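You operate a simulated robot arm through the tools that you are given. There is no shell and no other tool. Be economical: measure what you need, move in short steps, check, and stop when the job is done.

You run a simulated two-armed robot. Do the job below in one go: nothing can be reset, and whatever is moved stays where it is left.

Task
Wind the cord that the order card names onto the winder's white bobbin and stand it on the green-dot board.
Fine: spool and length as on the card over the winder; zero the counter first, stop as soon as it jumps to the card's length, leave the spool on the winder; the bobbin goes in the round well.

Only the result counts: the job must be done as asked and must still hold three seconds after the hand-in. Knocking over, shifting, dropping, spilling or breaking anything else fails it.

Robot
Two 7-joint arms with two-finger parallel grippers on one trunk, on a base that drives. Base frame: it is fixed to the floor where the robot stands at the start and does not move with it; the origin is under the middle of the robot, x ahead of it, y to its left, z up. Lengths are in cm, angles in rad, forces in N, time in s.
The left shoulder is at the start at [5, 16.8, 120.7], the right one opposite. With the tool pointing down near the work surface each hand reaches from about 10 to 64 cm from the robot's upright axis, wherever it stands, measured 20 degrees to its own side. Places, roughly: order card [90, -20, 100]; round well of the board with the green dot [-130, -60, 70]; winder counter display [40, -10, 90]; winder crank [50, -30, 90]; winder peg [60, -10, 80]; zero button [50, -10, 90]. Payload 1.57 kg a hand.
The TCP of each hand is the grasp point between the finger pads, 3 cm short of the fingertips. In the tool frame z runs along the fingers and y along their closing line. The gripper opens to 8 cm. The fingers are 1.7 cm wide and 1.2 cm thick; the gripper's body (4 by 8.2 cm) begins 8 cm behind the TCP.
Orientation is told as [roll, pitch, yaw] about the base's x, y, z axes, in that order, counted from this pose: with the fingers straight down and closing along the base's y, the tool's x points along the base's -x, its y along +y and its z along -z.

Tools
- The arms move only by the tool play_rows. It takes "left_deltas", "right_deltas" or both (then of equal length, played together; a hand with none holds still); each is a list of rows, each an object of numbers (a shift or turn left out is 0, a gripper value left out holds the last): "x", "y", "z": the shift along the tool's x, y, z in units of 25 mm (1.0 is 25 mm); "wx", "wy", "wz": the turn, a rotation vector about the tool's x, y, z in units of 8 degrees (1.0 is 8 degrees); "fingers": the opening, from 0 (shut) to 1 (fully open). In form: [{"x": .., "y": .., "z": .., "wx": .., "wy": .., "wz": .., "fingers": ..}, ...]. A call has 1 to 10 rows; each row shifts and turns the commanded pose from where the row before left it, along the tool's axes as they then stand. A call with a number of a shift or a turn outside -1 to 1 is refused whole. A row lasts 0.2 s, in which the tool goes at most 5 cm and 0.15 rad; a call with a longer step from one row to the next is refused whole, and so is a gripper value outside its range. Where a pose cannot be reached the arm comes as near as it can. A force on the tool above 90 N (or 10 N above the force at the start of the call, whichever is more), or a blocked arm, ends the call early, and 0.2 s more pass. Each finger travels about 4.5 cm/s and halts on what it meets, pressing with about 30 N; the grip force reading is that of the motor and also rises with nothing between the fingers. The clock runs only during rows and for 0.2 s after the last one: add rows that do not move to give the fingers time. It gives the time, the measured TCP pose, the force on the tool (base axes), the opening and the grip force at its end, in the units of the frame above (readings bear some noise), with the torque about the TCP (base axes, N m) and any sound that the robot's microphone picked up.
- Cameras (640 x 400 px; columns grow to the right, rows downward): "scene" is now at [10.93, -4.46, 143.06]; the picture's right is [-0.50, -0.87, 0.00], its down [-0.56, 0.32, -0.76] and it looks along [0.66, -0.38, -0.65] (base axes); focal length 277 px, centre (320, 200). "left" rides on the left gripper at [7.2, 0.7, -12.2] in its tool frame; the picture's right is [-0.09, 1.00, 0.00], its down [-0.84, -0.08, -0.54] and it looks along [-0.54, -0.05, 0.84] (tool axes); focal length 238 px, centre (320, 200). "right" rides on the right gripper at [7.2, -0.7, -12.2] in its tool frame; the picture's right is [0.09, 1.00, 0.00], its down [-0.84, 0.08, -0.54] and it looks along [-0.54, 0.05, 0.84] (tool axes); focal length 238 px, centre (320, 200). There is no depth. A picture from a camera that has moved, and an enlarged one, comes with that camera's place and axes in the base frame and with its lens. The place of the scene camera against the robot may be out by one fixed shift of up to 2.5 cm in any direction.
- capture(camera): a new picture of that camera. No time passes.
- raise_lower(by): slides the trunk up (or, below 0, down) by that many cm; the arms and the scene camera ride with it, the base frame stays. It gives what a move gives, with no picture.
- drive_base(legs): drives the robot by 1 to 6 legs, each [ahead, left, turn to the left] in cm, cm and rad, along the robot's own axes; the way and the turn of a leg run together, so that a leg with both is an arc; at most 150 cm and 3.142 rad a leg. The arms and the cameras ride along, it lands a little off, and it stops where it bumps. It gives what a move gives.
- turn_head(pan, tilt): turns the head with the scene camera to pan (to the left, within 1.396 rad either way) and tilt (down, from -0.506 to 1.204), counted from straight ahead of the robot. It gives what a move gives.
- zoom(camera, box): a new picture of the part [left, top, right, bottom] of that camera's present view, enlarged. No time passes.
- close_job(): hands the job in; it is judged then, once.

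Go step by step. Nothing tells you exact positions but the pictures and the camera data: compare them with the known pose of the tool, close in by small moves and look again before you grip or let go. The budget is 120 turns and 92 pictures, counting those below and the enlarged ones. Unless the task says otherwise, let go and move clear before handing in, and close with one line.

The tools are called after "Emit:" by a JSON object that holds its "op" and its "data". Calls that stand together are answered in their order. play_rows: Moves the arms, as the interface text tells. Its arguments: {"type":"object","properties":{"left_deltas":{"type":"array","items":{"type":"object","properties":{"x":{"type":"number"},"y":{"type":"number"},"z":{"type":"number"},"wx":{"type":"number"},"wy":{"type":"number"},"wz":{"type":"number"},"fingers":{"type":"number"}}}},"right_deltas":{"type":"array","items":{"type":"object","properties":{"x":{"type":"number"},"y":{"type":"number"},"z":{"type":"number"},"wx":{"type":"number"},"wy":{"type":"number"},"wz":{"type":"number"},"fingers":{"type":"number"}}}}},"required":[]} The other tools are called the same way: raise_lower (by) slides the trunk up or down; drive_base (legs) drives the base; turn_head (pan, tilt) turns the head that bears the scene camera; capture (camera) takes a picture; zoom (camera, box) takes an enlarged picture of a part of a camera's view; close_job () hands the job in.

At the start:

```text
clock: 0.0
left_ee_pos: [40.47, -7.03, 112.1]
left_tool_rot: [0.0, 0.0, 0.0]
left_ft_force: [-0.7, -1.2, 0.3]
left_torque: [0.03, 0.02, 0.0]
left_width: 7.99
left_grip_force: 0.1
right_ee_pos: [29.4, -37.12, 114.12]
right_tool_rot: [0.0, 0.001, 0.0]
right_ft_force: [-0.2, 0.1, 1.0]
right_torque: [0.0, 0.0, 0.0]
right_width: 8.0
right_grip_force: 0.1
trunk travel left (down, up): [-37.5, 6.8]
robot x, y, heading: [-0.07, -0.21, 0.001]
head pan, tilt: [-0.52, 0.705]
```

scene: 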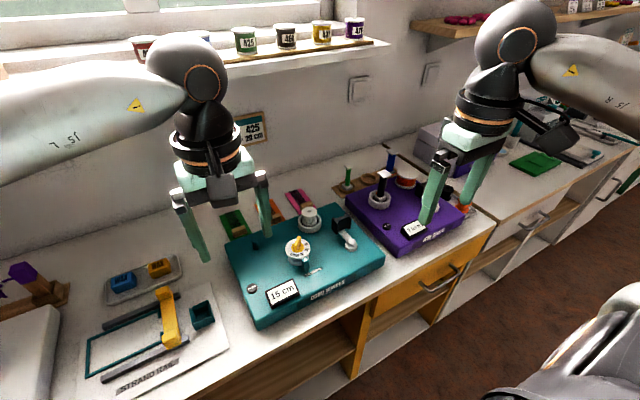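
right: 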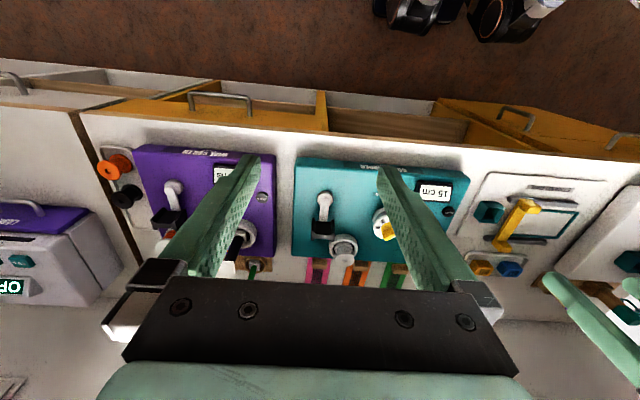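
left: 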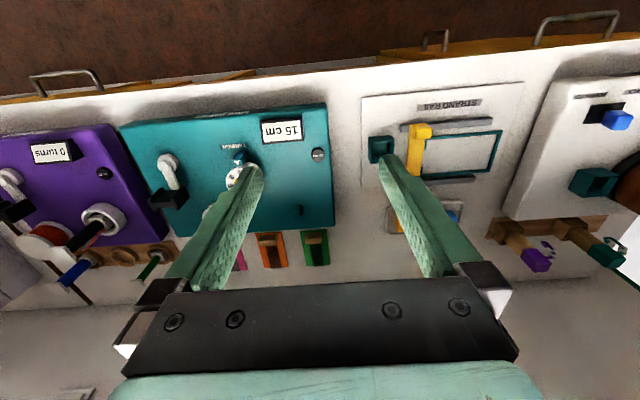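

I see a teal winder with a "15 cm" display and a purple one with "turns", and an order card on the wall. I'll read the card and look closer at the teal winder.

Emit:
{"op": "zoom", "data": {"camera": "scene", "box": [220, 100, 300, 150]}}

Emit:
{"op": "zoom", "data": {"camera": "scene", "box": [210, 170, 402, 290]}}

Emit:
{"op": "zoom", "data": {"camera": "scene", "box": [110, 0, 390, 80]}}

```text
8.00 times, centred on (260, 125) of scene
camera zoom: at [10.93, -4.46, 143.06], right [-0.5, -0.87, 0.0], down [-0.56, 0.32, -0.76], along [0.66, -0.38, -0.65], focal length 2218 px, centre (800, 800)
```

zoom: 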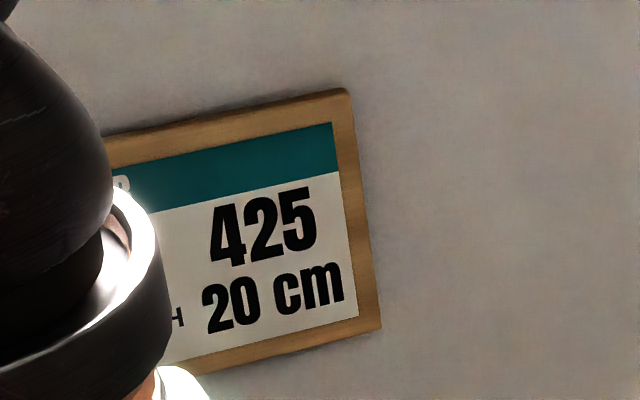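

```text
3.33 times, centred on (306, 230) of scene
camera zoom: at [10.93, -4.46, 143.06], right [-0.5, -0.87, 0.0], down [-0.56, 0.32, -0.76], along [0.66, -0.38, -0.65], focal length 924 px, centre (367, 100)
```

zoom: 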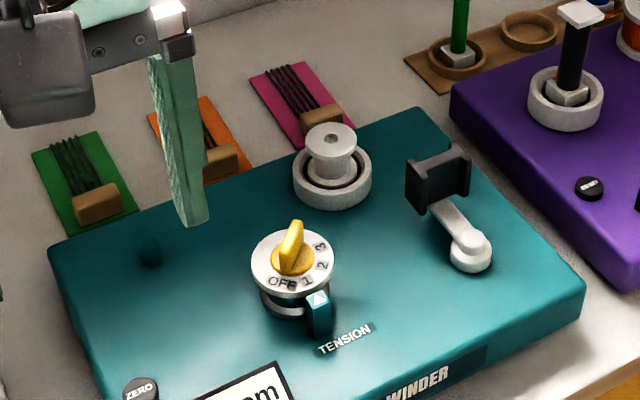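

```text
2.29 times, centred on (250, 40) of scene
camera zoom: at [10.93, -4.46, 143.06], right [-0.5, -0.87, 0.0], down [-0.56, 0.32, -0.76], along [0.66, -0.38, -0.65], focal length 634 px, centre (480, 566)
```

zoom: 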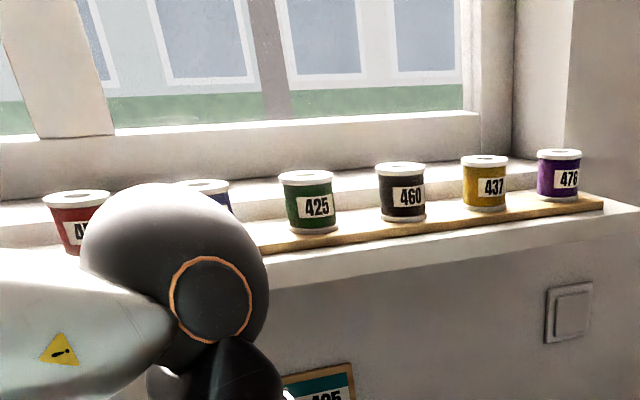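

The card says 425 / 20 cm and the green spool 425 stands on the sill. I'll move the left arm aside to see the whole card and winder.

Emit:
{"op": "play_rows", "data": {"left_deltas": [{"y": 1, "x": 0.5}, {"y": 1, "x": 0.5}, {"y": 1, "x": 0.5}, {"y": 1, "x": 0.5}, {"y": 1}, {"y": 1}, {"y": 1}, {"y": 1}, {"y": 1}, {"y": 1}]}}

Emit:
{"op": "capture", "data": {"camera": "scene"}}

Emit:
{"op": "zoom", "data": {"camera": "scene", "box": [200, 90, 296, 150]}}

```text
clock: 2.2
left_ee_pos: [35.69, 17.94, 112.02]
left_tool_rot: [0.0, 0.0, -0.001]
left_ft_force: [-0.9, -0.3, -0.2]
left_torque: [-0.02, -0.01, 0.0]
left_width: 8.02
left_grip_force: 0.0
right_ee_pos: [29.44, -37.18, 113.92]
right_tool_rot: [0.001, 0.001, 0.001]
right_ft_force: [0.2, 0.0, 0.2]
right_torque: [0.01, 0.01, 0.02]
right_width: 7.98
right_grip_force: 0.0
trunk travel left (down, up): [-37.5, 6.8]
robot x, y, heading: [-0.34, -0.04, -0.003]
head pan, tilt: [-0.52, 0.705]
```

```text
85 pictures are left
camera scene: at [10.92, -4.41, 143.06], right [-0.5, -0.87, 0.0], down [-0.56, 0.32, -0.76], along [0.66, -0.38, -0.65], focal length 277 px, centre (320, 200)
```

scene: 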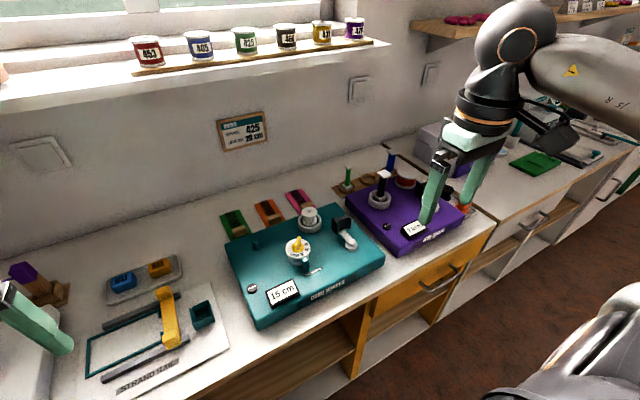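

```text
6.67 times, centred on (248, 120) of scene
camera zoom: at [10.92, -4.41, 143.06], right [-0.5, -0.87, 0.0], down [-0.56, 0.32, -0.76], along [0.66, -0.38, -0.65], focal length 1848 px, centre (800, 733)
```

zoom: 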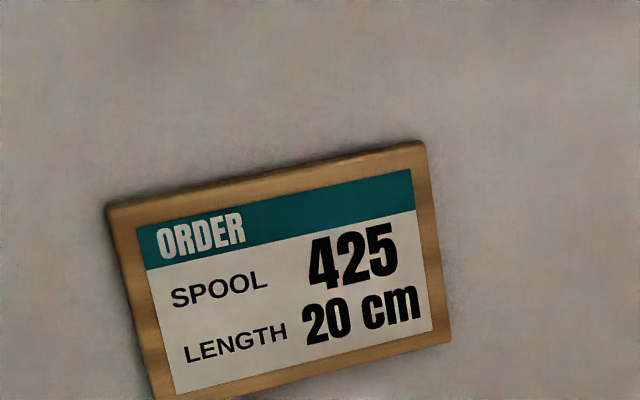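

The card reads spool 425, length 20 cm. I'll tilt the right hand 45° forward and bring it in line with the sill to view the spools.

Emit:
{"op": "play_rows", "data": {"right_deltas": [{"wy": -1, "y": 0.8, "z": -0.5}, {"wy": -1, "y": 0.8, "z": -0.5}, {"wy": -1, "y": 0.8, "z": -0.5}, {"wy": -1, "y": 0.8}, {"wy": -1, "y": 0.8}, {"wy": -0.625}, {"x": -1}, {"x": -1}, {"x": -1}, {}]}}

Emit:
{"op": "capture", "data": {"camera": "right"}}

```text
clock: 4.4
left_ee_pos: [35.74, 17.98, 112.08]
left_tool_rot: [0.0, 0.0, 0.0]
left_ft_force: [0.8, -0.6, -0.4]
left_torque: [-0.02, 0.01, -0.01]
left_width: 8.03
left_grip_force: 0.0
right_ee_pos: [37.85, -28.64, 127.76]
right_tool_rot: [0.001, -0.786, 0.0]
right_ft_force: [0.1, -0.4, 0.8]
right_torque: [-0.01, 0.03, 0.0]
right_width: 8.0
right_grip_force: 0.1
right hand out of reach, approached as far as the arm can: row 4, 5, 6
trunk travel left (down, up): [-37.5, 6.8]
robot x, y, heading: [0.3, -0.15, 0.001]
head pan, tilt: [-0.52, 0.705]
```

```text
83 pictures are left
camera right: at [24.09, -29.35, 131.31], right [-0.06, 1.0, -0.07], down [0.21, 0.08, 0.98], along [0.98, 0.05, -0.21], focal length 238 px, centre (320, 200)
```

right: 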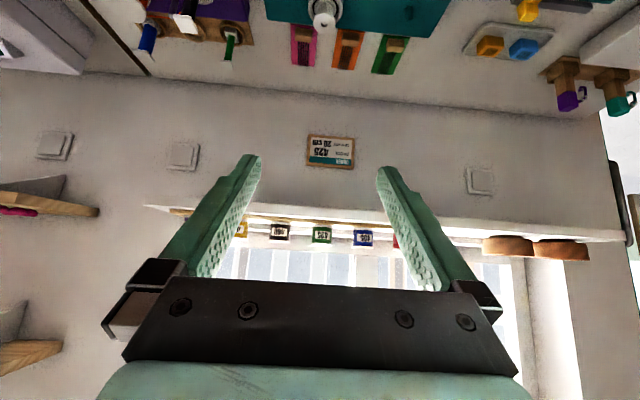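

The spool is at about (83, -25.5, 127.5). I'll move closer for a better fix.

Emit:
{"op": "play_rows", "data": {"right_deltas": [{"x": -0.97, "z": 0.7, "y": 0.14}, {"x": -0.97, "z": 0.7, "y": 0.14}, {"x": -0.97, "z": 0.7, "y": 0.14}, {"x": -0.97, "z": 0.7, "y": 0.14}, {"x": -0.97, "z": 0.7, "y": 0.14}, {"x": -0.97, "z": 0.7, "y": 0.14}, {"x": -0.97, "z": 0.7, "y": 0.14}, {"x": -0.97, "z": 0.7, "y": 0.14}, {}]}}

Emit:
{"op": "capture", "data": {"camera": "right"}}

Emit:
{"op": "capture", "data": {"camera": "scene"}}

```text
clock: 6.4
left_ee_pos: [35.77, 17.98, 112.13]
left_tool_rot: [0.001, 0.0, 0.0]
left_ft_force: [-0.7, 0.0, -0.3]
left_torque: [-0.01, -0.03, 0.0]
left_width: 7.98
left_grip_force: 0.1
right_ee_pos: [61.3, -26.12, 131.44]
right_tool_rot: [0.0, -0.786, 0.001]
right_ft_force: [0.2, -0.4, 0.4]
right_torque: [0.02, -0.01, 0.0]
right_width: 8.02
right_grip_force: 0.0
trunk travel left (down, up): [-37.5, 6.8]
robot x, y, heading: [-0.24, -0.05, -0.002]
head pan, tilt: [-0.52, 0.705]
```

```text
82 pictures are left
camera right: at [47.5, -26.64, 134.94], right [-0.06, 1.0, -0.07], down [0.21, 0.08, 0.97], along [0.98, 0.05, -0.21], focal length 238 px, centre (320, 200)
```

right: 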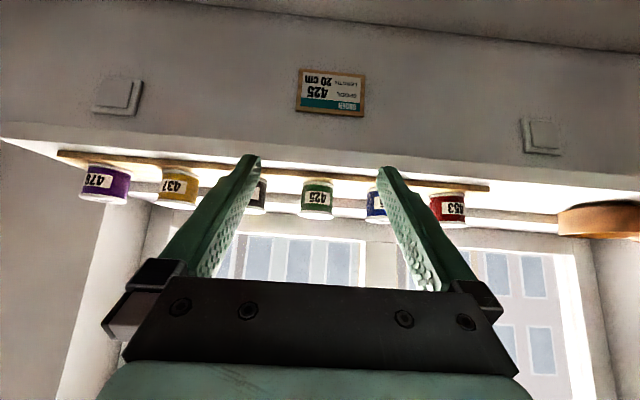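

```text
81 pictures are left
camera scene: at [10.87, -4.45, 143.06], right [-0.5, -0.87, 0.0], down [-0.56, 0.32, -0.76], along [0.66, -0.38, -0.65], focal length 277 px, centre (320, 200)
```

scene: 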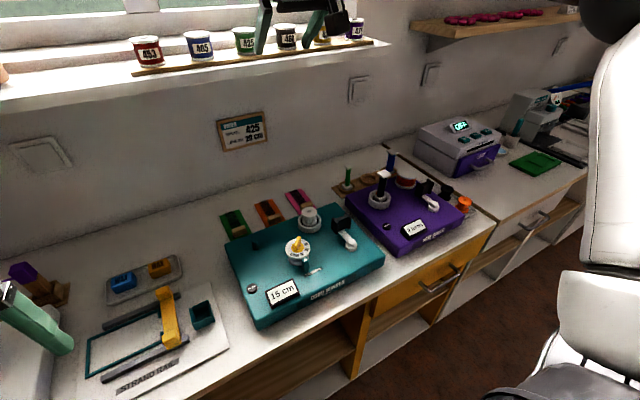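

Spool 425 centre is around (82, -25.3, 127.3), about 4.8 cm wide and with neighbours 8.5 cm away. I'll go to a point 9 cm short along the tool axis with the fingers at 6.5 cm.

Emit:
{"op": "play_rows", "data": {"right_deltas": [{"x": -0.816, "z": 0.533, "y": 0.053, "fingers": 0.81}, {"x": -0.816, "z": 0.533, "y": 0.053}, {"x": -0.816, "z": 0.533, "y": 0.053}, {"x": -0.816, "z": 0.533, "y": 0.053}, {"x": -0.816, "z": 0.533, "y": 0.053}, {"x": -0.816, "z": 0.533, "y": 0.053}, {}]}}

Emit:
{"op": "capture", "data": {"camera": "right"}}

```text
clock: 8.0
left_ee_pos: [35.75, 17.95, 112.16]
left_tool_rot: [-0.001, 0.001, 0.001]
left_ft_force: [-0.6, -0.5, -0.2]
left_torque: [-0.02, -0.01, -0.03]
left_width: 8.01
left_grip_force: 0.0
right_ee_pos: [64.36, -25.75, 132.03]
right_tool_rot: [-0.003, -0.788, 0.004]
right_ft_force: [0.9, 0.4, 0.2]
right_torque: [0.0, 0.0, -0.02]
right_width: 6.47
right_grip_force: 0.0
right hand out of reach, approached as far as the arm can: row 2, 3, 4, 5, 6
trunk travel left (down, up): [-37.5, 6.8]
robot x, y, heading: [0.16, -0.27, -0.003]
head pan, tilt: [-0.52, 0.705]
```

```text
80 pictures are left
camera right: at [50.54, -26.47, 135.6], right [-0.07, 1.0, -0.07], down [0.21, 0.08, 0.98], along [0.98, 0.05, -0.21], focal length 238 px, centre (320, 200)
```

right: 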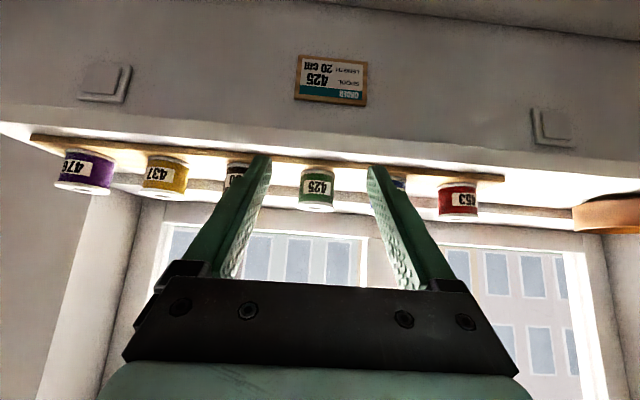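

The arm's reach ends at about x=64, so the base must come forward. I'll retract the hand and look down at the gap between robot and counter.

Emit:
{"op": "play_rows", "data": {"right_deltas": [{"x": 0.68, "z": -0.68}, {"x": 0.68, "z": -0.68}, {"x": 0.68, "z": -0.68}, {"x": 0.68, "z": -0.68}, {"x": 0.68, "z": -0.68}, {"x": 0.68, "z": -0.68}]}}

Emit:
{"op": "turn_head", "data": {"pan": 0.0, "tilt": 1.2}}

Emit:
{"op": "capture", "data": {"camera": "scene"}}

```text
clock: 9.4
left_ee_pos: [35.72, 17.86, 112.05]
left_tool_rot: [0.001, 0.001, 0.001]
left_ft_force: [-0.6, 0.0, -0.6]
left_torque: [0.03, -0.03, 0.0]
left_width: 8.01
left_grip_force: 0.0
right_ee_pos: [49.71, -25.67, 131.86]
right_tool_rot: [0.001, -0.787, -0.001]
right_ft_force: [-0.3, -1.0, 0.1]
right_torque: [0.0, -0.02, 0.0]
right_width: 6.48
right_grip_force: 0.0
trunk travel left (down, up): [-37.5, 6.8]
robot x, y, heading: [0.06, -0.39, 0.004]
head pan, tilt: [-0.52, 0.705]
```

```text
clock: 10.3
left_ee_pos: [35.74, 17.96, 112.09]
left_tool_rot: [0.001, 0.0, -0.001]
left_ft_force: [0.7, 0.2, -0.2]
left_torque: [0.02, 0.0, 0.02]
left_width: 7.99
left_grip_force: 0.0
right_ee_pos: [50.04, -25.73, 131.86]
right_tool_rot: [0.0, -0.787, -0.001]
right_ft_force: [0.3, 0.4, 0.3]
right_torque: [-0.02, 0.03, -0.03]
right_width: 6.47
right_grip_force: 0.1
trunk travel left (down, up): [-37.5, 6.8]
robot x, y, heading: [-0.02, 0.08, 0.0]
head pan, tilt: [0.0, 1.201]
```

```text
79 pictures are left
camera scene: at [9.17, -0.26, 139.5], right [0.0, -1.0, 0.0], down [-0.93, 0.0, -0.36], along [0.36, 0.0, -0.93], focal length 277 px, centre (320, 200)
```

scene: 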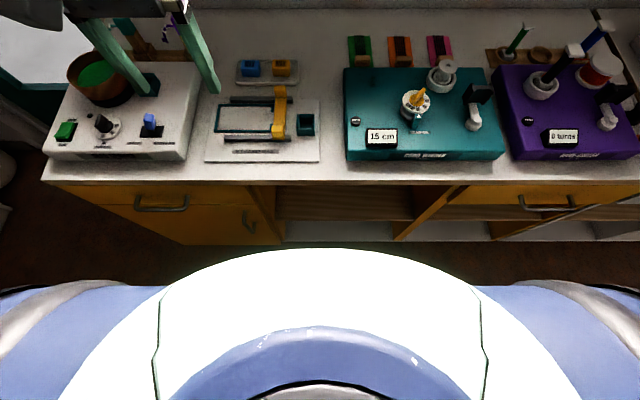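

The counter edge is around x=37 and the robot's front is at about x=17 at chest height. I'll drive ahead 19 cm and see if it bumps.

Emit:
{"op": "drive_base", "data": {"legs": [[10, 0, 0], [9, 0, 0]]}}

Emit:
{"op": "capture", "data": {"camera": "scene"}}

Emit:
{"op": "capture", "data": {"camera": "right"}}

```text
clock: 11.9
left_ee_pos: [46.82, 17.96, 112.09]
left_tool_rot: [0.0, 0.0, 0.0]
left_ft_force: [0.6, 0.3, 1.1]
left_torque: [0.0, -0.04, 0.0]
left_width: 7.99
left_grip_force: 0.1
right_ee_pos: [60.98, -25.6, 131.83]
right_tool_rot: [0.0, -0.785, 0.0]
right_ft_force: [0.2, -0.3, -1.0]
right_torque: [-0.01, -0.01, 0.0]
right_width: 6.46
right_grip_force: 0.1
trunk travel left (down, up): [-37.5, 6.8]
robot x, y, heading: [10.9, -0.53, 0.003]
head pan, tilt: [0.0, 1.201]
stopped in leg 2: the robot was blocked; the commanded pose is now the measured one
```

```text
78 pictures are left
camera scene: at [20.16, -0.24, 139.5], right [0.0, -1.0, 0.0], down [-0.93, 0.0, -0.36], along [0.36, 0.0, -0.93], focal length 277 px, centre (320, 200)
```

scene: 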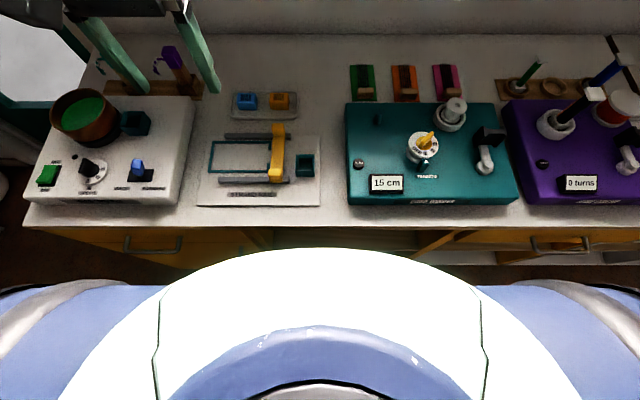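

```text
77 pictures are left
camera right: at [47.17, -26.32, 135.47], right [-0.06, 1.0, -0.06], down [0.21, 0.08, 0.98], along [0.98, 0.05, -0.21], focal length 238 px, centre (320, 200)
```

right: 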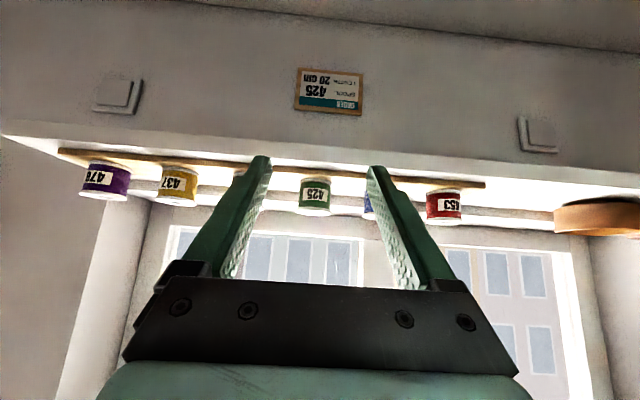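

Blocked at x=10.9, still ~7 cm short. I'll pull the hand back, then turn the robot left a little so that the right shoulder comes forward.

Emit:
{"op": "play_rows", "data": {"right_deltas": [{"x": 0.68, "z": -0.68}, {"x": 0.68, "z": -0.68}, {"x": 0.68, "z": -0.68}, {"x": 0.68, "z": -0.68}, {"x": 0.68, "z": -0.68}]}}

Emit:
{"op": "drive_base", "data": {"legs": [[-3, 0, 0], [0, -11, 0], [0, 0, 0.6], [2.4, -1.7, 0]]}}

Emit:
{"op": "capture", "data": {"camera": "right"}}

```text
clock: 13.2
left_ee_pos: [46.69, 17.99, 112.13]
left_tool_rot: [0.003, -0.001, 0.001]
left_ft_force: [0.0, 0.4, -0.7]
left_torque: [0.03, -0.03, -0.02]
left_width: 7.99
left_grip_force: 0.1
right_ee_pos: [48.73, -25.69, 131.8]
right_tool_rot: [0.002, -0.786, 0.001]
right_ft_force: [-0.7, 0.4, -0.6]
right_torque: [0.01, -0.02, -0.04]
right_width: 6.5
right_grip_force: 0.2
trunk travel left (down, up): [-37.5, 6.8]
robot x, y, heading: [10.68, 0.0, 0.002]
head pan, tilt: [0.0, 1.201]
```

```text
clock: 17.3
left_ee_pos: [30.71, 23.94, 112.02]
left_tool_rot: [0.002, 0.0, 0.595]
left_ft_force: [0.7, 0.4, -1.3]
left_torque: [-0.01, 0.02, 0.03]
left_width: 8.01
left_grip_force: 0.1
right_ee_pos: [57.09, -11.11, 131.66]
right_tool_rot: [0.0, -0.783, 0.593]
right_ft_force: [0.0, 0.2, -0.6]
right_torque: [0.01, 0.01, 0.03]
right_width: 6.48
right_grip_force: 0.1
trunk travel left (down, up): [-37.5, 6.8]
robot x, y, heading: [10.97, -11.05, 0.596]
head pan, tilt: [0.0, 1.201]
```

```text
76 pictures are left
camera right: at [45.99, -19.3, 135.19], right [-0.61, 0.79, -0.06], down [0.13, 0.18, 0.97], along [0.78, 0.59, -0.21], focal length 238 px, centre (320, 200)
```

right: 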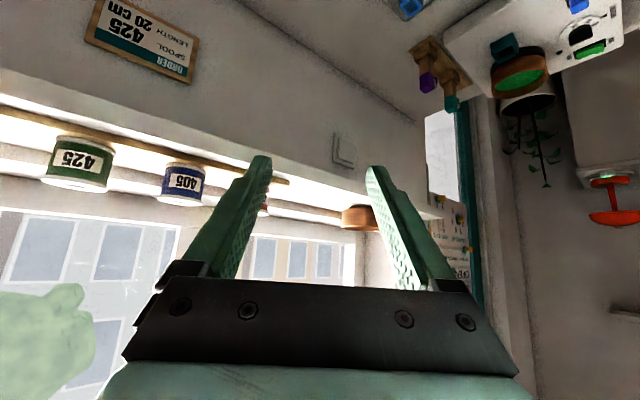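

The turn went cleanly. Now I'll yaw the hand back to face +x and shift it over to y≈-25.

Emit:
{"op": "play_rows", "data": {"right_deltas": [{"wx": 0.61, "wz": 0.61}, {"wx": 0.61, "wz": 0.61}, {"wx": 0.61, "wz": 0.61}, {"wx": 0.61, "wz": 0.61}, {"wx": 0.6, "wz": 0.6}, {"y": -1}, {"y": -1}, {"y": -1}, {"y": -1}, {"y": -1}]}}

Emit:
{"op": "capture", "data": {"camera": "right"}}

```text
clock: 19.5
left_ee_pos: [30.43, 23.87, 112.15]
left_tool_rot: [0.001, -0.001, 0.596]
left_ft_force: [-0.7, 0.1, 0.9]
left_torque: [0.01, 0.0, 0.0]
left_width: 8.0
left_grip_force: 0.0
right_ee_pos: [56.68, -23.62, 131.52]
right_tool_rot: [0.002, -0.785, -0.003]
right_ft_force: [-0.3, -0.2, -0.7]
right_torque: [0.01, 0.02, 0.01]
right_width: 6.48
right_grip_force: 0.1
trunk travel left (down, up): [-37.5, 6.8]
robot x, y, heading: [10.97, -11.01, 0.598]
head pan, tilt: [0.0, 1.201]
```

```text
75 pictures are left
camera right: at [42.91, -24.15, 135.17], right [-0.06, 1.0, -0.07], down [0.21, 0.08, 0.97], along [0.98, 0.05, -0.21], focal length 238 px, centre (320, 200)
```

right: 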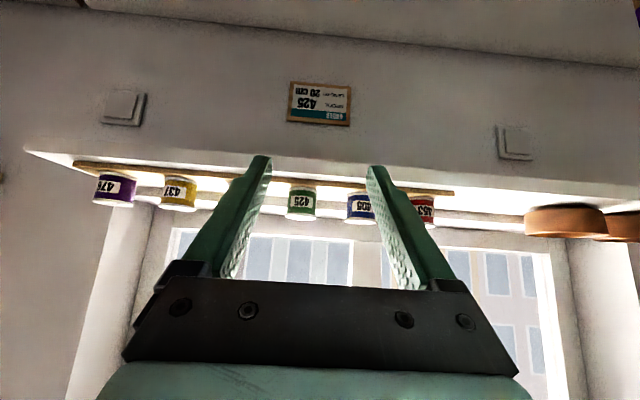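

The spool fix repeats: (82, -25.3, 127.5). Moving to the hover point 9 cm short of it.

Emit:
{"op": "play_rows", "data": {"right_deltas": [{"x": -0.77, "z": 0.566, "y": -0.085}, {"x": -0.77, "z": 0.566, "y": -0.085}, {"x": -0.77, "z": 0.566, "y": -0.085}, {"x": -0.77, "z": 0.566, "y": -0.085}, {"x": -0.77, "z": 0.566, "y": -0.085}, {"x": -0.77, "z": 0.566, "y": -0.085}, {"x": -0.77, "z": 0.566, "y": -0.085}, {"x": -0.77, "z": 0.566, "y": -0.085}, {}]}}

Emit:
{"op": "capture", "data": {"camera": "right"}}

```text
clock: 21.5
left_ee_pos: [30.59, 23.96, 112.07]
left_tool_rot: [0.0, 0.0, 0.594]
left_ft_force: [0.1, -0.4, 0.7]
left_torque: [-0.01, 0.01, -0.02]
left_width: 8.0
left_grip_force: 0.1
right_ee_pos: [75.75, -25.14, 134.7]
right_tool_rot: [0.0, -0.787, -0.007]
right_ft_force: [0.2, -0.9, -0.1]
right_torque: [-0.04, -0.01, 0.02]
right_width: 6.47
right_grip_force: 0.1
trunk travel left (down, up): [-37.5, 6.8]
robot x, y, heading: [11.01, -10.64, 0.593]
head pan, tilt: [0.0, 1.201]
```

```text
74 pictures are left
camera right: at [62.05, -25.71, 138.25], right [-0.06, 1.0, -0.06], down [0.21, 0.08, 0.98], along [0.98, 0.05, -0.21], focal length 238 px, centre (320, 200)
```

right: 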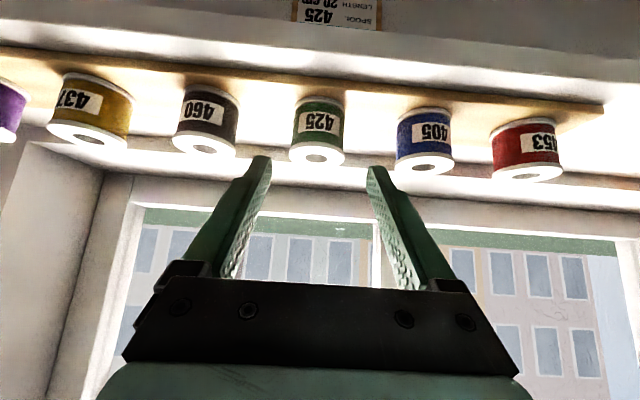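

Refined centre is about (81, -25.2, 127.7). I'll slide the open fingers along the tool axis around the spool and check before gripping.

Emit:
{"op": "play_rows", "data": {"right_deltas": [{"x": 0.3, "y": -0.03}, {"z": 0.55}, {"z": 0.55}, {"z": 0.55}, {"z": 0.55}, {"z": 0.55}, {"z": 0.55}, {}]}}

Emit:
{"op": "capture", "data": {"camera": "right"}}

```text
clock: 23.3
left_ee_pos: [30.49, 23.92, 112.03]
left_tool_rot: [0.002, 0.001, 0.594]
left_ft_force: [-0.2, -0.3, 0.3]
left_torque: [0.01, -0.03, 0.02]
left_width: 7.97
left_grip_force: 0.1
right_ee_pos: [81.09, -25.51, 128.12]
right_tool_rot: [0.001, -0.784, -0.005]
right_ft_force: [0.3, 0.4, 0.0]
right_torque: [0.03, 0.0, -0.02]
right_width: 6.48
right_grip_force: 0.1
trunk travel left (down, up): [-37.5, 6.8]
robot x, y, heading: [11.08, -11.07, 0.595]
head pan, tilt: [0.0, 1.201]
```

```text
73 pictures are left
camera right: at [67.21, -25.99, 131.62], right [-0.06, 1.0, -0.06], down [0.21, 0.08, 0.98], along [0.98, 0.04, -0.21], focal length 238 px, centre (320, 200)
```

right: 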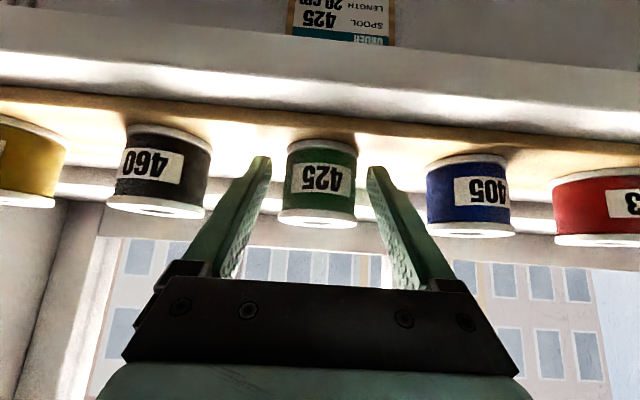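

The spool sits centred between the fingers. Gripping now.

Emit:
{"op": "play_rows", "data": {"right_deltas": [{"fingers": 0.3}, {"fingers": 0.3}, {"fingers": 0.3}, {"fingers": 0.3}, {}]}}

Emit:
{"op": "capture", "data": {"camera": "right"}}

```text
clock: 24.5
left_ee_pos: [30.51, 23.8, 112.02]
left_tool_rot: [0.001, 0.0, 0.594]
left_ft_force: [0.3, -0.3, 1.2]
left_torque: [0.0, 0.03, -0.01]
left_width: 7.97
left_grip_force: 0.1
right_ee_pos: [80.93, -25.34, 128.08]
right_tool_rot: [0.002, -0.785, -0.004]
right_ft_force: [0.8, 0.8, 0.0]
right_torque: [-0.01, 0.01, -0.03]
right_width: 4.96
right_grip_force: 29.7
trunk travel left (down, up): [-37.5, 6.8]
robot x, y, heading: [11.13, -11.12, 0.594]
head pan, tilt: [0.0, 1.201]
```

```text
72 pictures are left
camera right: at [67.21, -25.98, 131.62], right [-0.06, 1.0, -0.06], down [0.21, 0.08, 0.97], along [0.98, 0.05, -0.21], focal length 238 px, centre (320, 200)
```

right: 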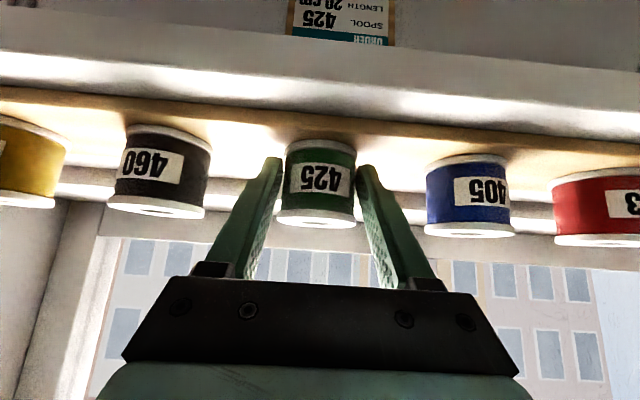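

Gripped at 4.96 cm. I'll lift straight up, then pull back from the sill.

Emit:
{"op": "play_rows", "data": {"right_deltas": [{"x": -0.3, "z": -0.3}, {"x": -0.5, "z": -0.5}, {"x": -0.5, "z": -0.5}, {"x": -0.5, "z": -0.5}, {"x": -0.3, "z": -0.3}, {"x": 0.3, "z": -0.3}, {"x": 0.5, "z": -0.5}, {"x": 0.6, "z": -0.6}, {"x": 0.6, "z": -0.6}, {"x": 0.6, "z": -0.6}]}}

Emit:
{"op": "capture", "data": {"camera": "right"}}

```text
clock: 26.7
left_ee_pos: [30.47, 23.94, 112.13]
left_tool_rot: [0.0, -0.002, 0.595]
left_ft_force: [-0.3, -0.3, 0.6]
left_torque: [0.01, 0.0, -0.04]
left_width: 8.02
left_grip_force: 0.1
right_ee_pos: [71.74, -25.46, 135.53]
right_tool_rot: [0.0, -0.785, -0.006]
right_ft_force: [0.3, -0.2, -0.3]
right_torque: [0.0, -0.01, -0.02]
right_width: 4.99
right_grip_force: 29.8
trunk travel left (down, up): [-37.5, 6.8]
robot x, y, heading: [11.13, -11.01, 0.596]
head pan, tilt: [0.0, 1.201]
```

```text
71 pictures are left
camera right: at [57.99, -26.01, 139.02], right [-0.06, 1.0, -0.06], down [0.21, 0.08, 0.98], along [0.98, 0.04, -0.21], focal length 238 px, centre (320, 200)
```

right: 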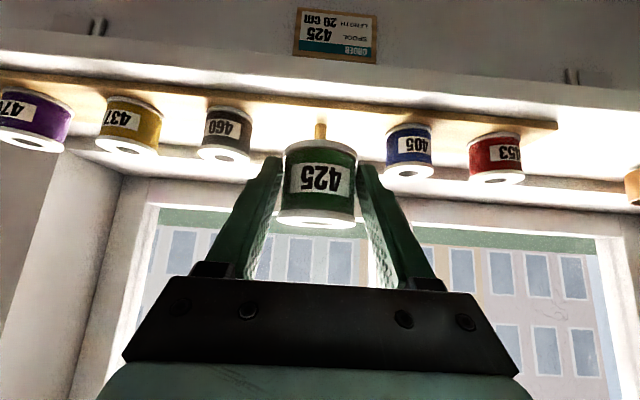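

The spool is free of its wooden post. I'll pull back over the counter and turn the robot to face the counter again.

Emit:
{"op": "play_rows", "data": {"right_deltas": [{"x": 0.68, "z": -0.68}, {"x": 0.68, "z": -0.68}, {"x": 0.68, "z": -0.68}, {"x": 0.68, "z": -0.68}, {"x": 0.68, "z": -0.68}, {"x": 0.68, "z": -0.68}, {"x": 0.68, "z": -0.68}, {"x": 0.68, "z": -0.68}, {"x": 0.68, "z": -0.68}]}}

Emit:
{"op": "drive_base", "data": {"legs": [[-4, 0, 0], [0, 0, -0.595]]}}

Emit:
{"op": "turn_head", "data": {"pan": -0.05, "tilt": 0.95}}

Emit:
{"op": "capture", "data": {"camera": "scene"}}

```text
clock: 28.7
left_ee_pos: [30.46, 23.89, 112.08]
left_tool_rot: [0.0, 0.0, 0.595]
left_ft_force: [-0.5, 1.0, -0.1]
left_torque: [0.04, 0.01, 0.0]
left_width: 8.02
left_grip_force: 0.1
right_ee_pos: [49.85, -25.35, 135.82]
right_tool_rot: [0.001, -0.784, -0.007]
right_ft_force: [-0.6, 0.1, -1.4]
right_torque: [-0.02, 0.02, 0.0]
right_width: 4.97
right_grip_force: 29.9
trunk travel left (down, up): [-37.5, 6.8]
robot x, y, heading: [11.0, -10.93, 0.596]
head pan, tilt: [0.0, 1.201]
```

```text
clock: 31.2
left_ee_pos: [43.53, 4.25, 112.06]
left_tool_rot: [-0.001, 0.0, -0.007]
left_ft_force: [-0.5, 0.1, -0.1]
left_torque: [0.0, -0.01, -0.03]
left_width: 8.01
left_grip_force: 0.0
right_ee_pos: [31.44, -47.37, 135.89]
right_tool_rot: [-0.001, -0.785, -0.61]
right_ft_force: [-0.6, -0.7, -0.9]
right_torque: [0.0, -0.03, 0.01]
right_width: 4.98
right_grip_force: 30.1
trunk travel left (down, up): [-37.5, 6.8]
robot x, y, heading: [7.78, -13.7, -0.008]
head pan, tilt: [0.0, 1.201]
```

```text
clock: 32.0
left_ee_pos: [43.56, 4.22, 112.16]
left_tool_rot: [0.0, 0.0, -0.01]
left_ft_force: [0.7, -0.5, 0.2]
left_torque: [-0.01, -0.01, 0.01]
left_width: 7.99
left_grip_force: 0.0
right_ee_pos: [31.49, -47.45, 135.78]
right_tool_rot: [0.001, -0.784, -0.61]
right_ft_force: [0.7, 0.0, -0.8]
right_torque: [-0.01, 0.04, -0.02]
right_width: 4.99
right_grip_force: 30.3
trunk travel left (down, up): [-37.5, 6.8]
robot x, y, heading: [7.61, -13.32, -0.01]
head pan, tilt: [-0.051, 0.949]
```

```text
70 pictures are left
camera scene: at [18.44, -14.05, 141.11], right [-0.06, -1.0, 0.0], down [-0.81, 0.05, -0.58], along [0.58, -0.03, -0.81], focal length 277 px, centre (320, 200)
```

scene: 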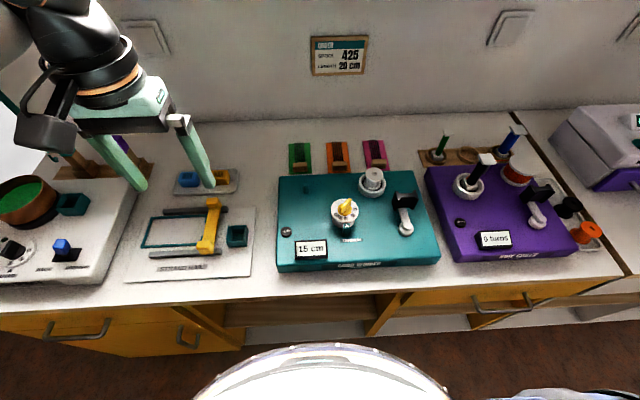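

Left hand is close to the winder; its camera can measure the peg precisely.

Emit:
{"op": "play_rows", "data": {"left_deltas": [{"y": -1, "x": 0.4}, {"y": -1, "x": 0.4}, {"y": -1, "x": 0.4}, {"y": -0.5}, {}]}}

Emit:
{"op": "capture", "data": {"camera": "left"}}

Emit:
{"op": "zoom", "data": {"camera": "scene", "box": [264, 160, 448, 275]}}

```text
clock: 33.2
left_ee_pos: [40.5, -4.51, 112.18]
left_tool_rot: [0.001, -0.001, -0.01]
left_ft_force: [0.2, 0.5, -0.2]
left_torque: [0.01, -0.02, 0.01]
left_width: 8.03
left_grip_force: 0.0
right_ee_pos: [31.36, -47.4, 135.89]
right_tool_rot: [0.0, -0.786, -0.612]
right_ft_force: [0.0, 0.1, -0.2]
right_torque: [0.04, 0.0, 0.0]
right_width: 4.98
right_grip_force: 29.9
trunk travel left (down, up): [-37.5, 6.8]
robot x, y, heading: [7.55, -13.44, -0.011]
head pan, tilt: [-0.051, 0.949]
```

```text
69 pictures are left
camera left: at [33.19, -3.68, 124.43], right [0.1, 0.99, 0.0], down [0.84, -0.08, 0.54], along [0.54, -0.05, -0.84], focal length 238 px, centre (320, 200)
```

left: 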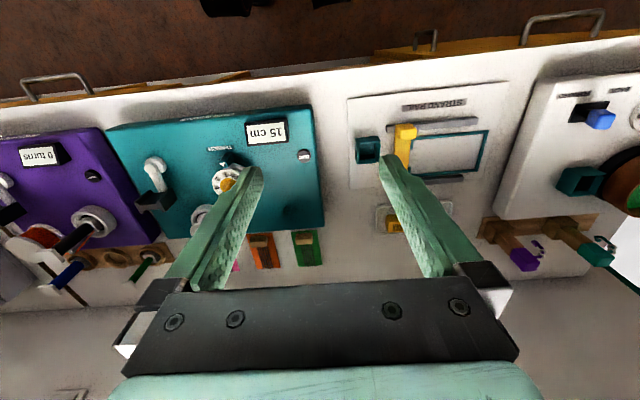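

```text
3.48 times, centred on (356, 218) of scene
camera zoom: at [18.44, -14.05, 141.12], right [-0.06, -1.0, 0.0], down [-0.81, 0.05, -0.58], along [0.58, -0.03, -0.81], focal length 964 px, centre (195, 139)
```

zoom: 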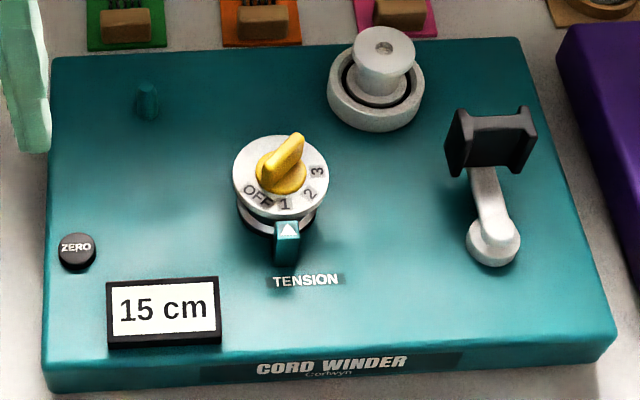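

Emit:
{"op": "zoom", "data": {"camera": "left", "box": [100, 100, 340, 250]}}

```text
2.67 times, centred on (220, 175) of left
camera zoom: at [33.19, -3.68, 124.43], right [0.1, 0.99, 0.0], down [0.84, -0.08, 0.54], along [0.54, -0.05, -0.84], focal length 636 px, centre (587, 267)
```

zoom: 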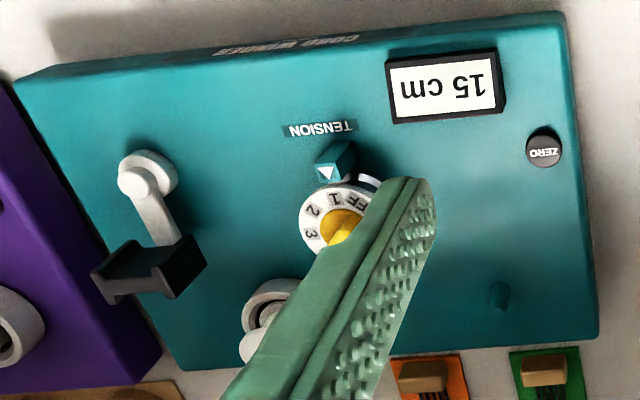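

Emit:
{"op": "play_rows", "data": {"left_deltas": [{"y": -0.8, "z": 0.4}, {"y": -0.8, "z": 0.4}, {"y": -0.8, "z": 0.4}, {"y": -0.8, "z": 0.4}, {"z": 0.4}, {}]}}

Emit:
{"op": "capture", "data": {"camera": "left"}}

Emit:
{"op": "zoom", "data": {"camera": "left", "box": [240, 90, 400, 290]}}

```text
clock: 34.6
left_ee_pos: [40.37, -12.39, 107.09]
left_tool_rot: [0.0, -0.002, -0.01]
left_ft_force: [0.2, -0.1, 0.2]
left_torque: [-0.01, -0.01, 0.0]
left_width: 7.98
left_grip_force: 0.1
right_ee_pos: [31.38, -47.36, 135.78]
right_tool_rot: [-0.001, -0.785, -0.609]
right_ft_force: [-0.1, 0.0, -0.6]
right_torque: [-0.01, 0.06, 0.01]
right_width: 4.97
right_grip_force: 30.3
trunk travel left (down, up): [-37.5, 6.8]
robot x, y, heading: [7.46, -13.09, -0.01]
head pan, tilt: [-0.051, 0.949]
```

```text
66 pictures are left
camera left: at [33.06, -11.55, 119.43], right [0.1, 0.99, 0.0], down [0.84, -0.09, 0.54], along [0.54, -0.06, -0.84], focal length 238 px, centre (320, 200)
```

left: 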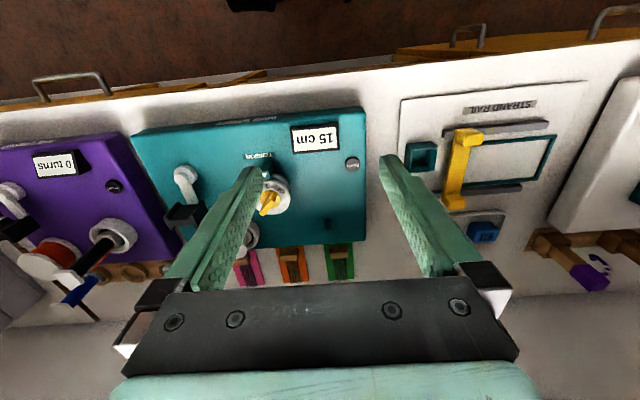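

```text
2.00 times, centred on (320, 190) of left
camera zoom: at [33.06, -11.55, 119.43], right [0.1, 0.99, 0.0], down [0.84, -0.09, 0.54], along [0.54, -0.06, -0.84], focal length 477 px, centre (320, 220)
```

zoom: 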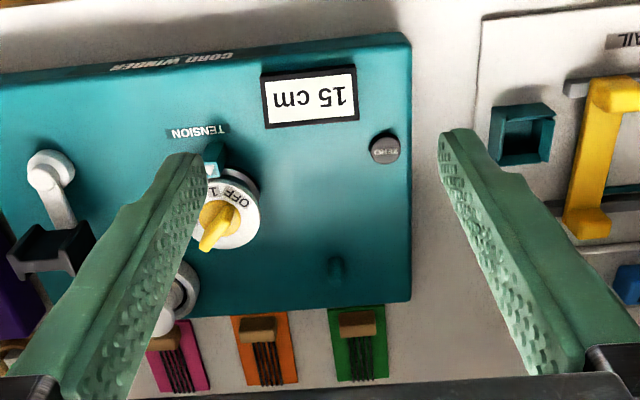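

Peg is at roughly (61.5, -13.2) on the deck, z≈83. I'll bring the left camera nearer to measure it better.

Emit:
{"op": "play_rows", "data": {"left_deltas": [{"x": -0.8, "y": 0.127, "z": 0.6}, {"x": -0.8, "y": 0.127, "z": 0.6}, {"x": -0.8, "y": 0.127, "z": 0.6}, {"x": -0.8, "y": 0.127, "z": 0.6}, {"x": -0.8, "y": 0.127, "z": 0.6}, {"x": -0.8, "y": 0.127, "z": 0.6}, {}]}}

Emit:
{"op": "capture", "data": {"camera": "left"}}

Emit:
{"op": "zoom", "data": {"camera": "left", "box": [240, 150, 400, 250]}}

```text
clock: 36.2
left_ee_pos: [52.25, -10.53, 98.27]
left_tool_rot: [0.0, 0.001, -0.01]
left_ft_force: [-0.3, 0.1, 0.3]
left_torque: [-0.01, -0.02, 0.0]
left_width: 8.0
left_grip_force: 0.0
right_ee_pos: [31.49, -47.37, 135.73]
right_tool_rot: [0.0, -0.786, -0.611]
right_ft_force: [0.7, 0.3, -0.1]
right_torque: [0.0, 0.04, -0.03]
right_width: 4.98
right_grip_force: 30.0
trunk travel left (down, up): [-37.5, 6.8]
robot x, y, heading: [7.68, -13.4, -0.005]
head pan, tilt: [-0.051, 0.949]
```

```text
64 pictures are left
camera left: at [44.94, -9.73, 110.49], right [0.1, 0.99, 0.0], down [0.84, -0.09, 0.54], along [0.54, -0.06, -0.84], focal length 238 px, centre (320, 200)
```

left: 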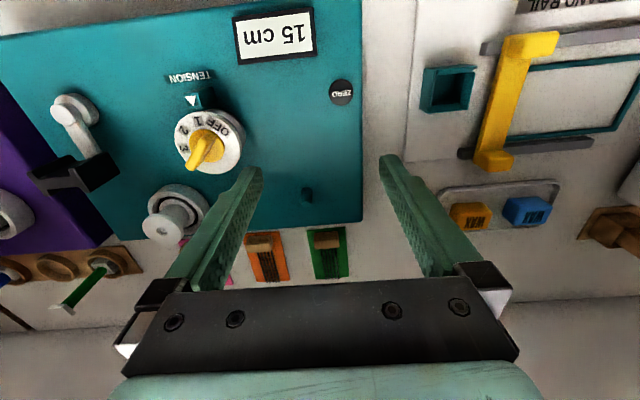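

```text
4.00 times, centred on (320, 200) of left
camera zoom: at [44.94, -9.73, 110.49], right [0.1, 0.99, 0.0], down [0.84, -0.09, 0.54], along [0.54, -0.06, -0.84], focal length 953 px, centre (320, 200)
```

zoom: 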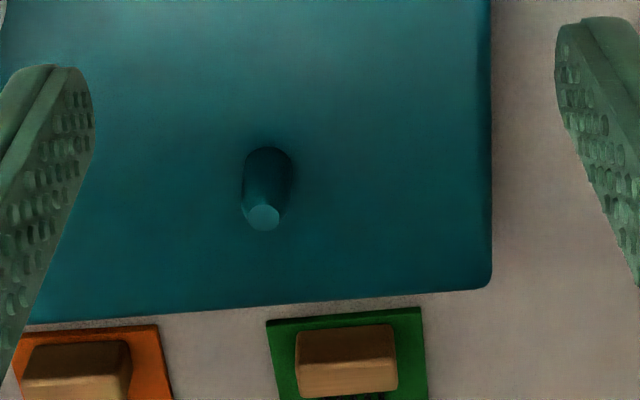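

Peg: about (61.75, -13.4), deck z≈82, top ≈85, tapered tip. Now I'll clear the left hand to its side and bring the right hand to yaw 0.

Emit:
{"op": "play_rows", "data": {"left_deltas": [{"z": -1}, {"z": -1}, {"z": -1, "y": 1}, {"z": -0.6, "y": 1}, {"y": 1}, {"y": 1}, {"y": 1}, {"y": 1}, {"x": 1}, {"x": 1}], "right_deltas": [{"wx": -0.618, "wz": -0.618}, {"wx": -0.618, "wz": -0.618}, {"wx": -0.618, "wz": -0.618}, {"wx": -0.618, "wz": -0.618}, {"wx": -0.618, "wz": -0.618}, {"y": 1}, {"y": 1}, {"y": 1}, {"y": 1}, {"y": 1}]}}

```text
clock: 38.4
left_ee_pos: [47.17, 4.37, 107.23]
left_tool_rot: [0.0, 0.001, -0.009]
left_ft_force: [-0.2, -0.3, -0.1]
left_torque: [-0.03, -0.05, -0.01]
left_width: 7.99
left_grip_force: 0.0
right_ee_pos: [31.51, -34.74, 136.01]
right_tool_rot: [0.001, -0.786, 0.001]
right_ft_force: [-1.1, 0.4, -0.7]
right_torque: [-0.02, 0.02, -0.05]
right_width: 4.99
right_grip_force: 30.3
trunk travel left (down, up): [-37.5, 6.8]
robot x, y, heading: [7.3, -13.26, -0.006]
head pan, tilt: [-0.051, 0.949]
```

Emit:
{"op": "play_rows", "data": {"right_deltas": [{"x": 0.2, "y": 0.856, "z": 0.9}, {"x": 0.2, "y": 0.856, "z": 0.9}, {"x": 0.2, "y": 0.856, "z": 0.9}, {"x": 0.2, "y": 0.856, "z": 0.9}, {"x": 0.2, "y": 0.856, "z": 0.9}, {"x": 0.2, "y": 0.856, "z": 0.9}, {"x": 0.2, "y": 0.856, "z": 0.9}, {"x": 0.2, "y": 0.856, "z": 0.9}, {"x": 0.2, "y": 0.856, "z": 0.9}, {"x": 0.2, "y": 0.856, "z": 0.9}]}}

Emit:
{"op": "capture", "data": {"camera": "left"}}

```text
clock: 39.6
left_ee_pos: [47.33, 4.43, 107.06]
left_tool_rot: [-0.002, 0.003, -0.008]
left_ft_force: [0.5, -0.6, 0.3]
left_torque: [-0.04, 0.01, -0.01]
left_width: 7.98
left_grip_force: 0.0
right_ee_pos: [40.62, -25.05, 132.14]
right_tool_rot: [0.279, -0.777, -0.3]
right_ft_force: [-0.1, 0.2, -0.7]
right_torque: [0.0, 0.01, -0.01]
right_width: 5.01
right_grip_force: 30.1
trunk travel left (down, up): [-37.5, 6.8]
robot x, y, heading: [7.66, -13.47, -0.013]
head pan, tilt: [-0.051, 0.949]
stopped in row 5 (right hand): the arm was blocked; the commanded pose is now the measured one
```

```text
62 pictures are left
camera left: at [40.09, 5.06, 119.41], right [0.1, 0.99, 0.0], down [0.84, -0.09, 0.54], along [0.54, -0.05, -0.84], focal length 238 px, centre (320, 200)
```

left: 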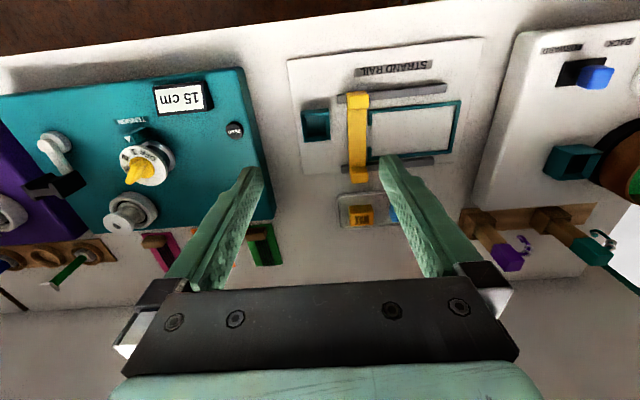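

The right arm was blocked partway, perhaps by the left arm. Let me look.

Emit:
{"op": "turn_head", "data": {"pan": -0.1, "tilt": 0.6}}

Emit:
{"op": "capture", "data": {"camera": "scene"}}

```text
clock: 40.4
left_ee_pos: [47.37, 4.31, 107.18]
left_tool_rot: [0.0, -0.001, -0.009]
left_ft_force: [-0.7, -0.3, 0.1]
left_torque: [0.01, 0.03, 0.0]
left_width: 7.97
left_grip_force: 0.1
right_ee_pos: [40.63, -25.01, 132.15]
right_tool_rot: [0.283, -0.777, -0.304]
right_ft_force: [-0.9, -0.1, -0.6]
right_torque: [-0.01, 0.04, 0.02]
right_width: 5.01
right_grip_force: 30.0
trunk travel left (down, up): [-37.5, 6.8]
robot x, y, heading: [7.78, -13.12, -0.008]
head pan, tilt: [-0.099, 0.6]
```

```text
61 pictures are left
camera scene: at [19.97, -14.57, 143.95], right [-0.11, -0.99, 0.0], down [-0.56, 0.06, -0.82], along [0.82, -0.09, -0.57], focal length 277 px, centre (320, 200)
```

scene: 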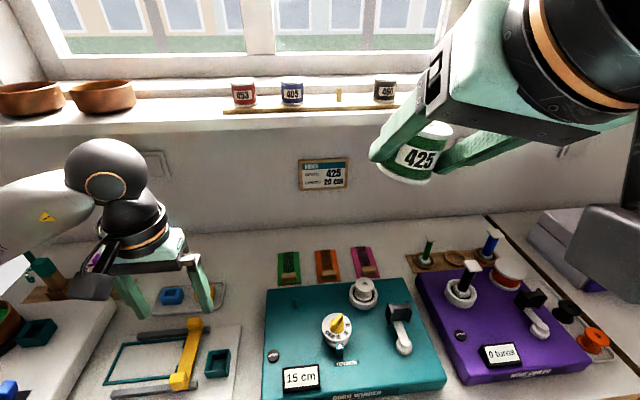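

The right wrist came up against the head. I'll back off sideways, restore the orientation, and lower the hand before crossing.

Emit:
{"op": "play_rows", "data": {"right_deltas": [{"y": -1}, {"y": -1}, {"y": -1}, {"wx": 0.24, "wy": 0.075, "wz": -0.76}, {"wx": 0.24, "wy": 0.075, "wz": -0.76}, {"x": 0.65, "z": 0.95}, {"x": 0.65, "z": 0.95}, {"x": 0.65, "z": 0.95}, {"x": 0.65, "z": 0.95}, {"x": 0.65, "z": 0.95}]}}

Emit:
{"op": "capture", "data": {"camera": "right"}}

```text
clock: 42.6
left_ee_pos: [47.31, 4.28, 107.14]
left_tool_rot: [-0.001, 0.0, -0.008]
left_ft_force: [-1.0, 0.7, -0.7]
left_torque: [0.02, -0.01, 0.02]
left_width: 7.99
left_grip_force: 0.1
right_ee_pos: [44.7, -31.78, 118.06]
right_tool_rot: [0.004, -0.784, -0.003]
right_ft_force: [-0.3, 0.4, -0.7]
right_torque: [-0.02, 0.03, 0.0]
right_width: 4.98
right_grip_force: 29.9
right hand out of reach, approached as far as the arm can: row 9, 10
trunk travel left (down, up): [-37.5, 6.8]
robot x, y, heading: [7.41, -13.45, -0.009]
head pan, tilt: [-0.099, 0.6]
```

```text
60 pictures are left
camera right: at [30.92, -32.47, 121.61], right [-0.06, 1.0, -0.06], down [0.21, 0.07, 0.97], along [0.98, 0.05, -0.21], focal length 238 px, centre (320, 200)
```

right: 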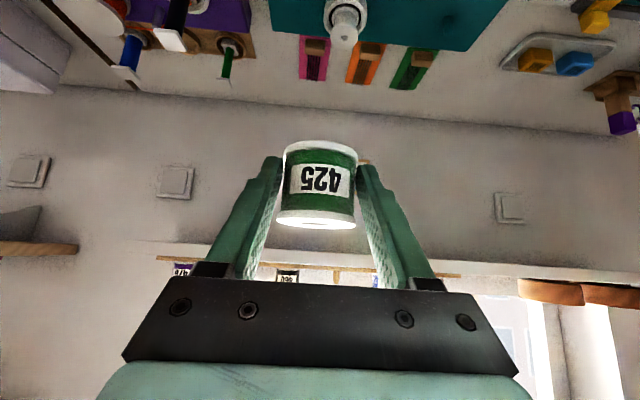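

The 45° pose gets short of reach at low height, so I'll lower the trunk; first raise both hands correspondingly.

Emit:
{"op": "play_rows", "data": {"left_deltas": [{"z": -1}, {"z": -1}, {"z": -1}, {"z": -1}, {"z": -1}, {"z": -1}, {"z": -1}, {"z": -1}, {}], "right_deltas": [{"x": -0.7, "z": -0.7}, {"x": -0.7, "z": -0.7}, {"x": -0.7, "z": -0.7}, {"x": -0.7, "z": -0.7}, {}, {}, {}, {}, {}]}}

Emit:
{"op": "raise_lower", "data": {"by": -22}}

Emit:
{"op": "capture", "data": {"camera": "scene"}}

```text
clock: 44.6
left_ee_pos: [47.22, 4.26, 127.21]
left_tool_rot: [0.0, 0.001, -0.009]
left_ft_force: [-0.1, -0.3, 0.1]
left_torque: [0.01, -0.04, -0.01]
left_width: 8.01
left_grip_force: 0.0
right_ee_pos: [44.39, -31.89, 127.92]
right_tool_rot: [0.003, -0.787, -0.001]
right_ft_force: [-0.1, 0.8, -0.3]
right_torque: [-0.01, 0.02, 0.0]
right_width: 5.01
right_grip_force: 30.3
trunk travel left (down, up): [-37.5, 6.8]
robot x, y, heading: [7.54, -13.27, -0.006]
head pan, tilt: [-0.099, 0.6]
```

```text
clock: 46.9
left_ee_pos: [47.2, 4.31, 105.18]
left_tool_rot: [0.0, 0.0, -0.01]
left_ft_force: [-0.2, 0.7, 0.0]
left_torque: [-0.01, -0.03, 0.01]
left_width: 8.02
left_grip_force: 0.0
right_ee_pos: [44.4, -31.91, 105.96]
right_tool_rot: [0.003, -0.788, -0.001]
right_ft_force: [-0.3, 0.1, -0.2]
right_torque: [0.02, -0.02, -0.02]
right_width: 4.95
right_grip_force: 29.7
trunk travel left (down, up): [-15.5, 28.8]
robot x, y, heading: [7.65, -13.37, -0.007]
head pan, tilt: [-0.099, 0.6]
```

```text
59 pictures are left
camera scene: at [19.96, -14.57, 121.96], right [-0.11, -0.99, 0.0], down [-0.56, 0.06, -0.83], along [0.82, -0.09, -0.56], focal length 277 px, centre (320, 200)
```

scene: 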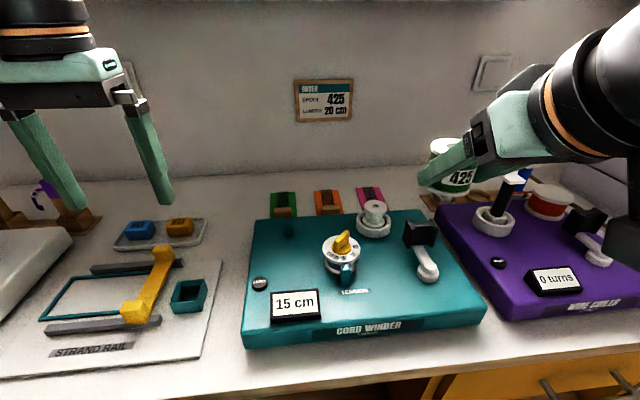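

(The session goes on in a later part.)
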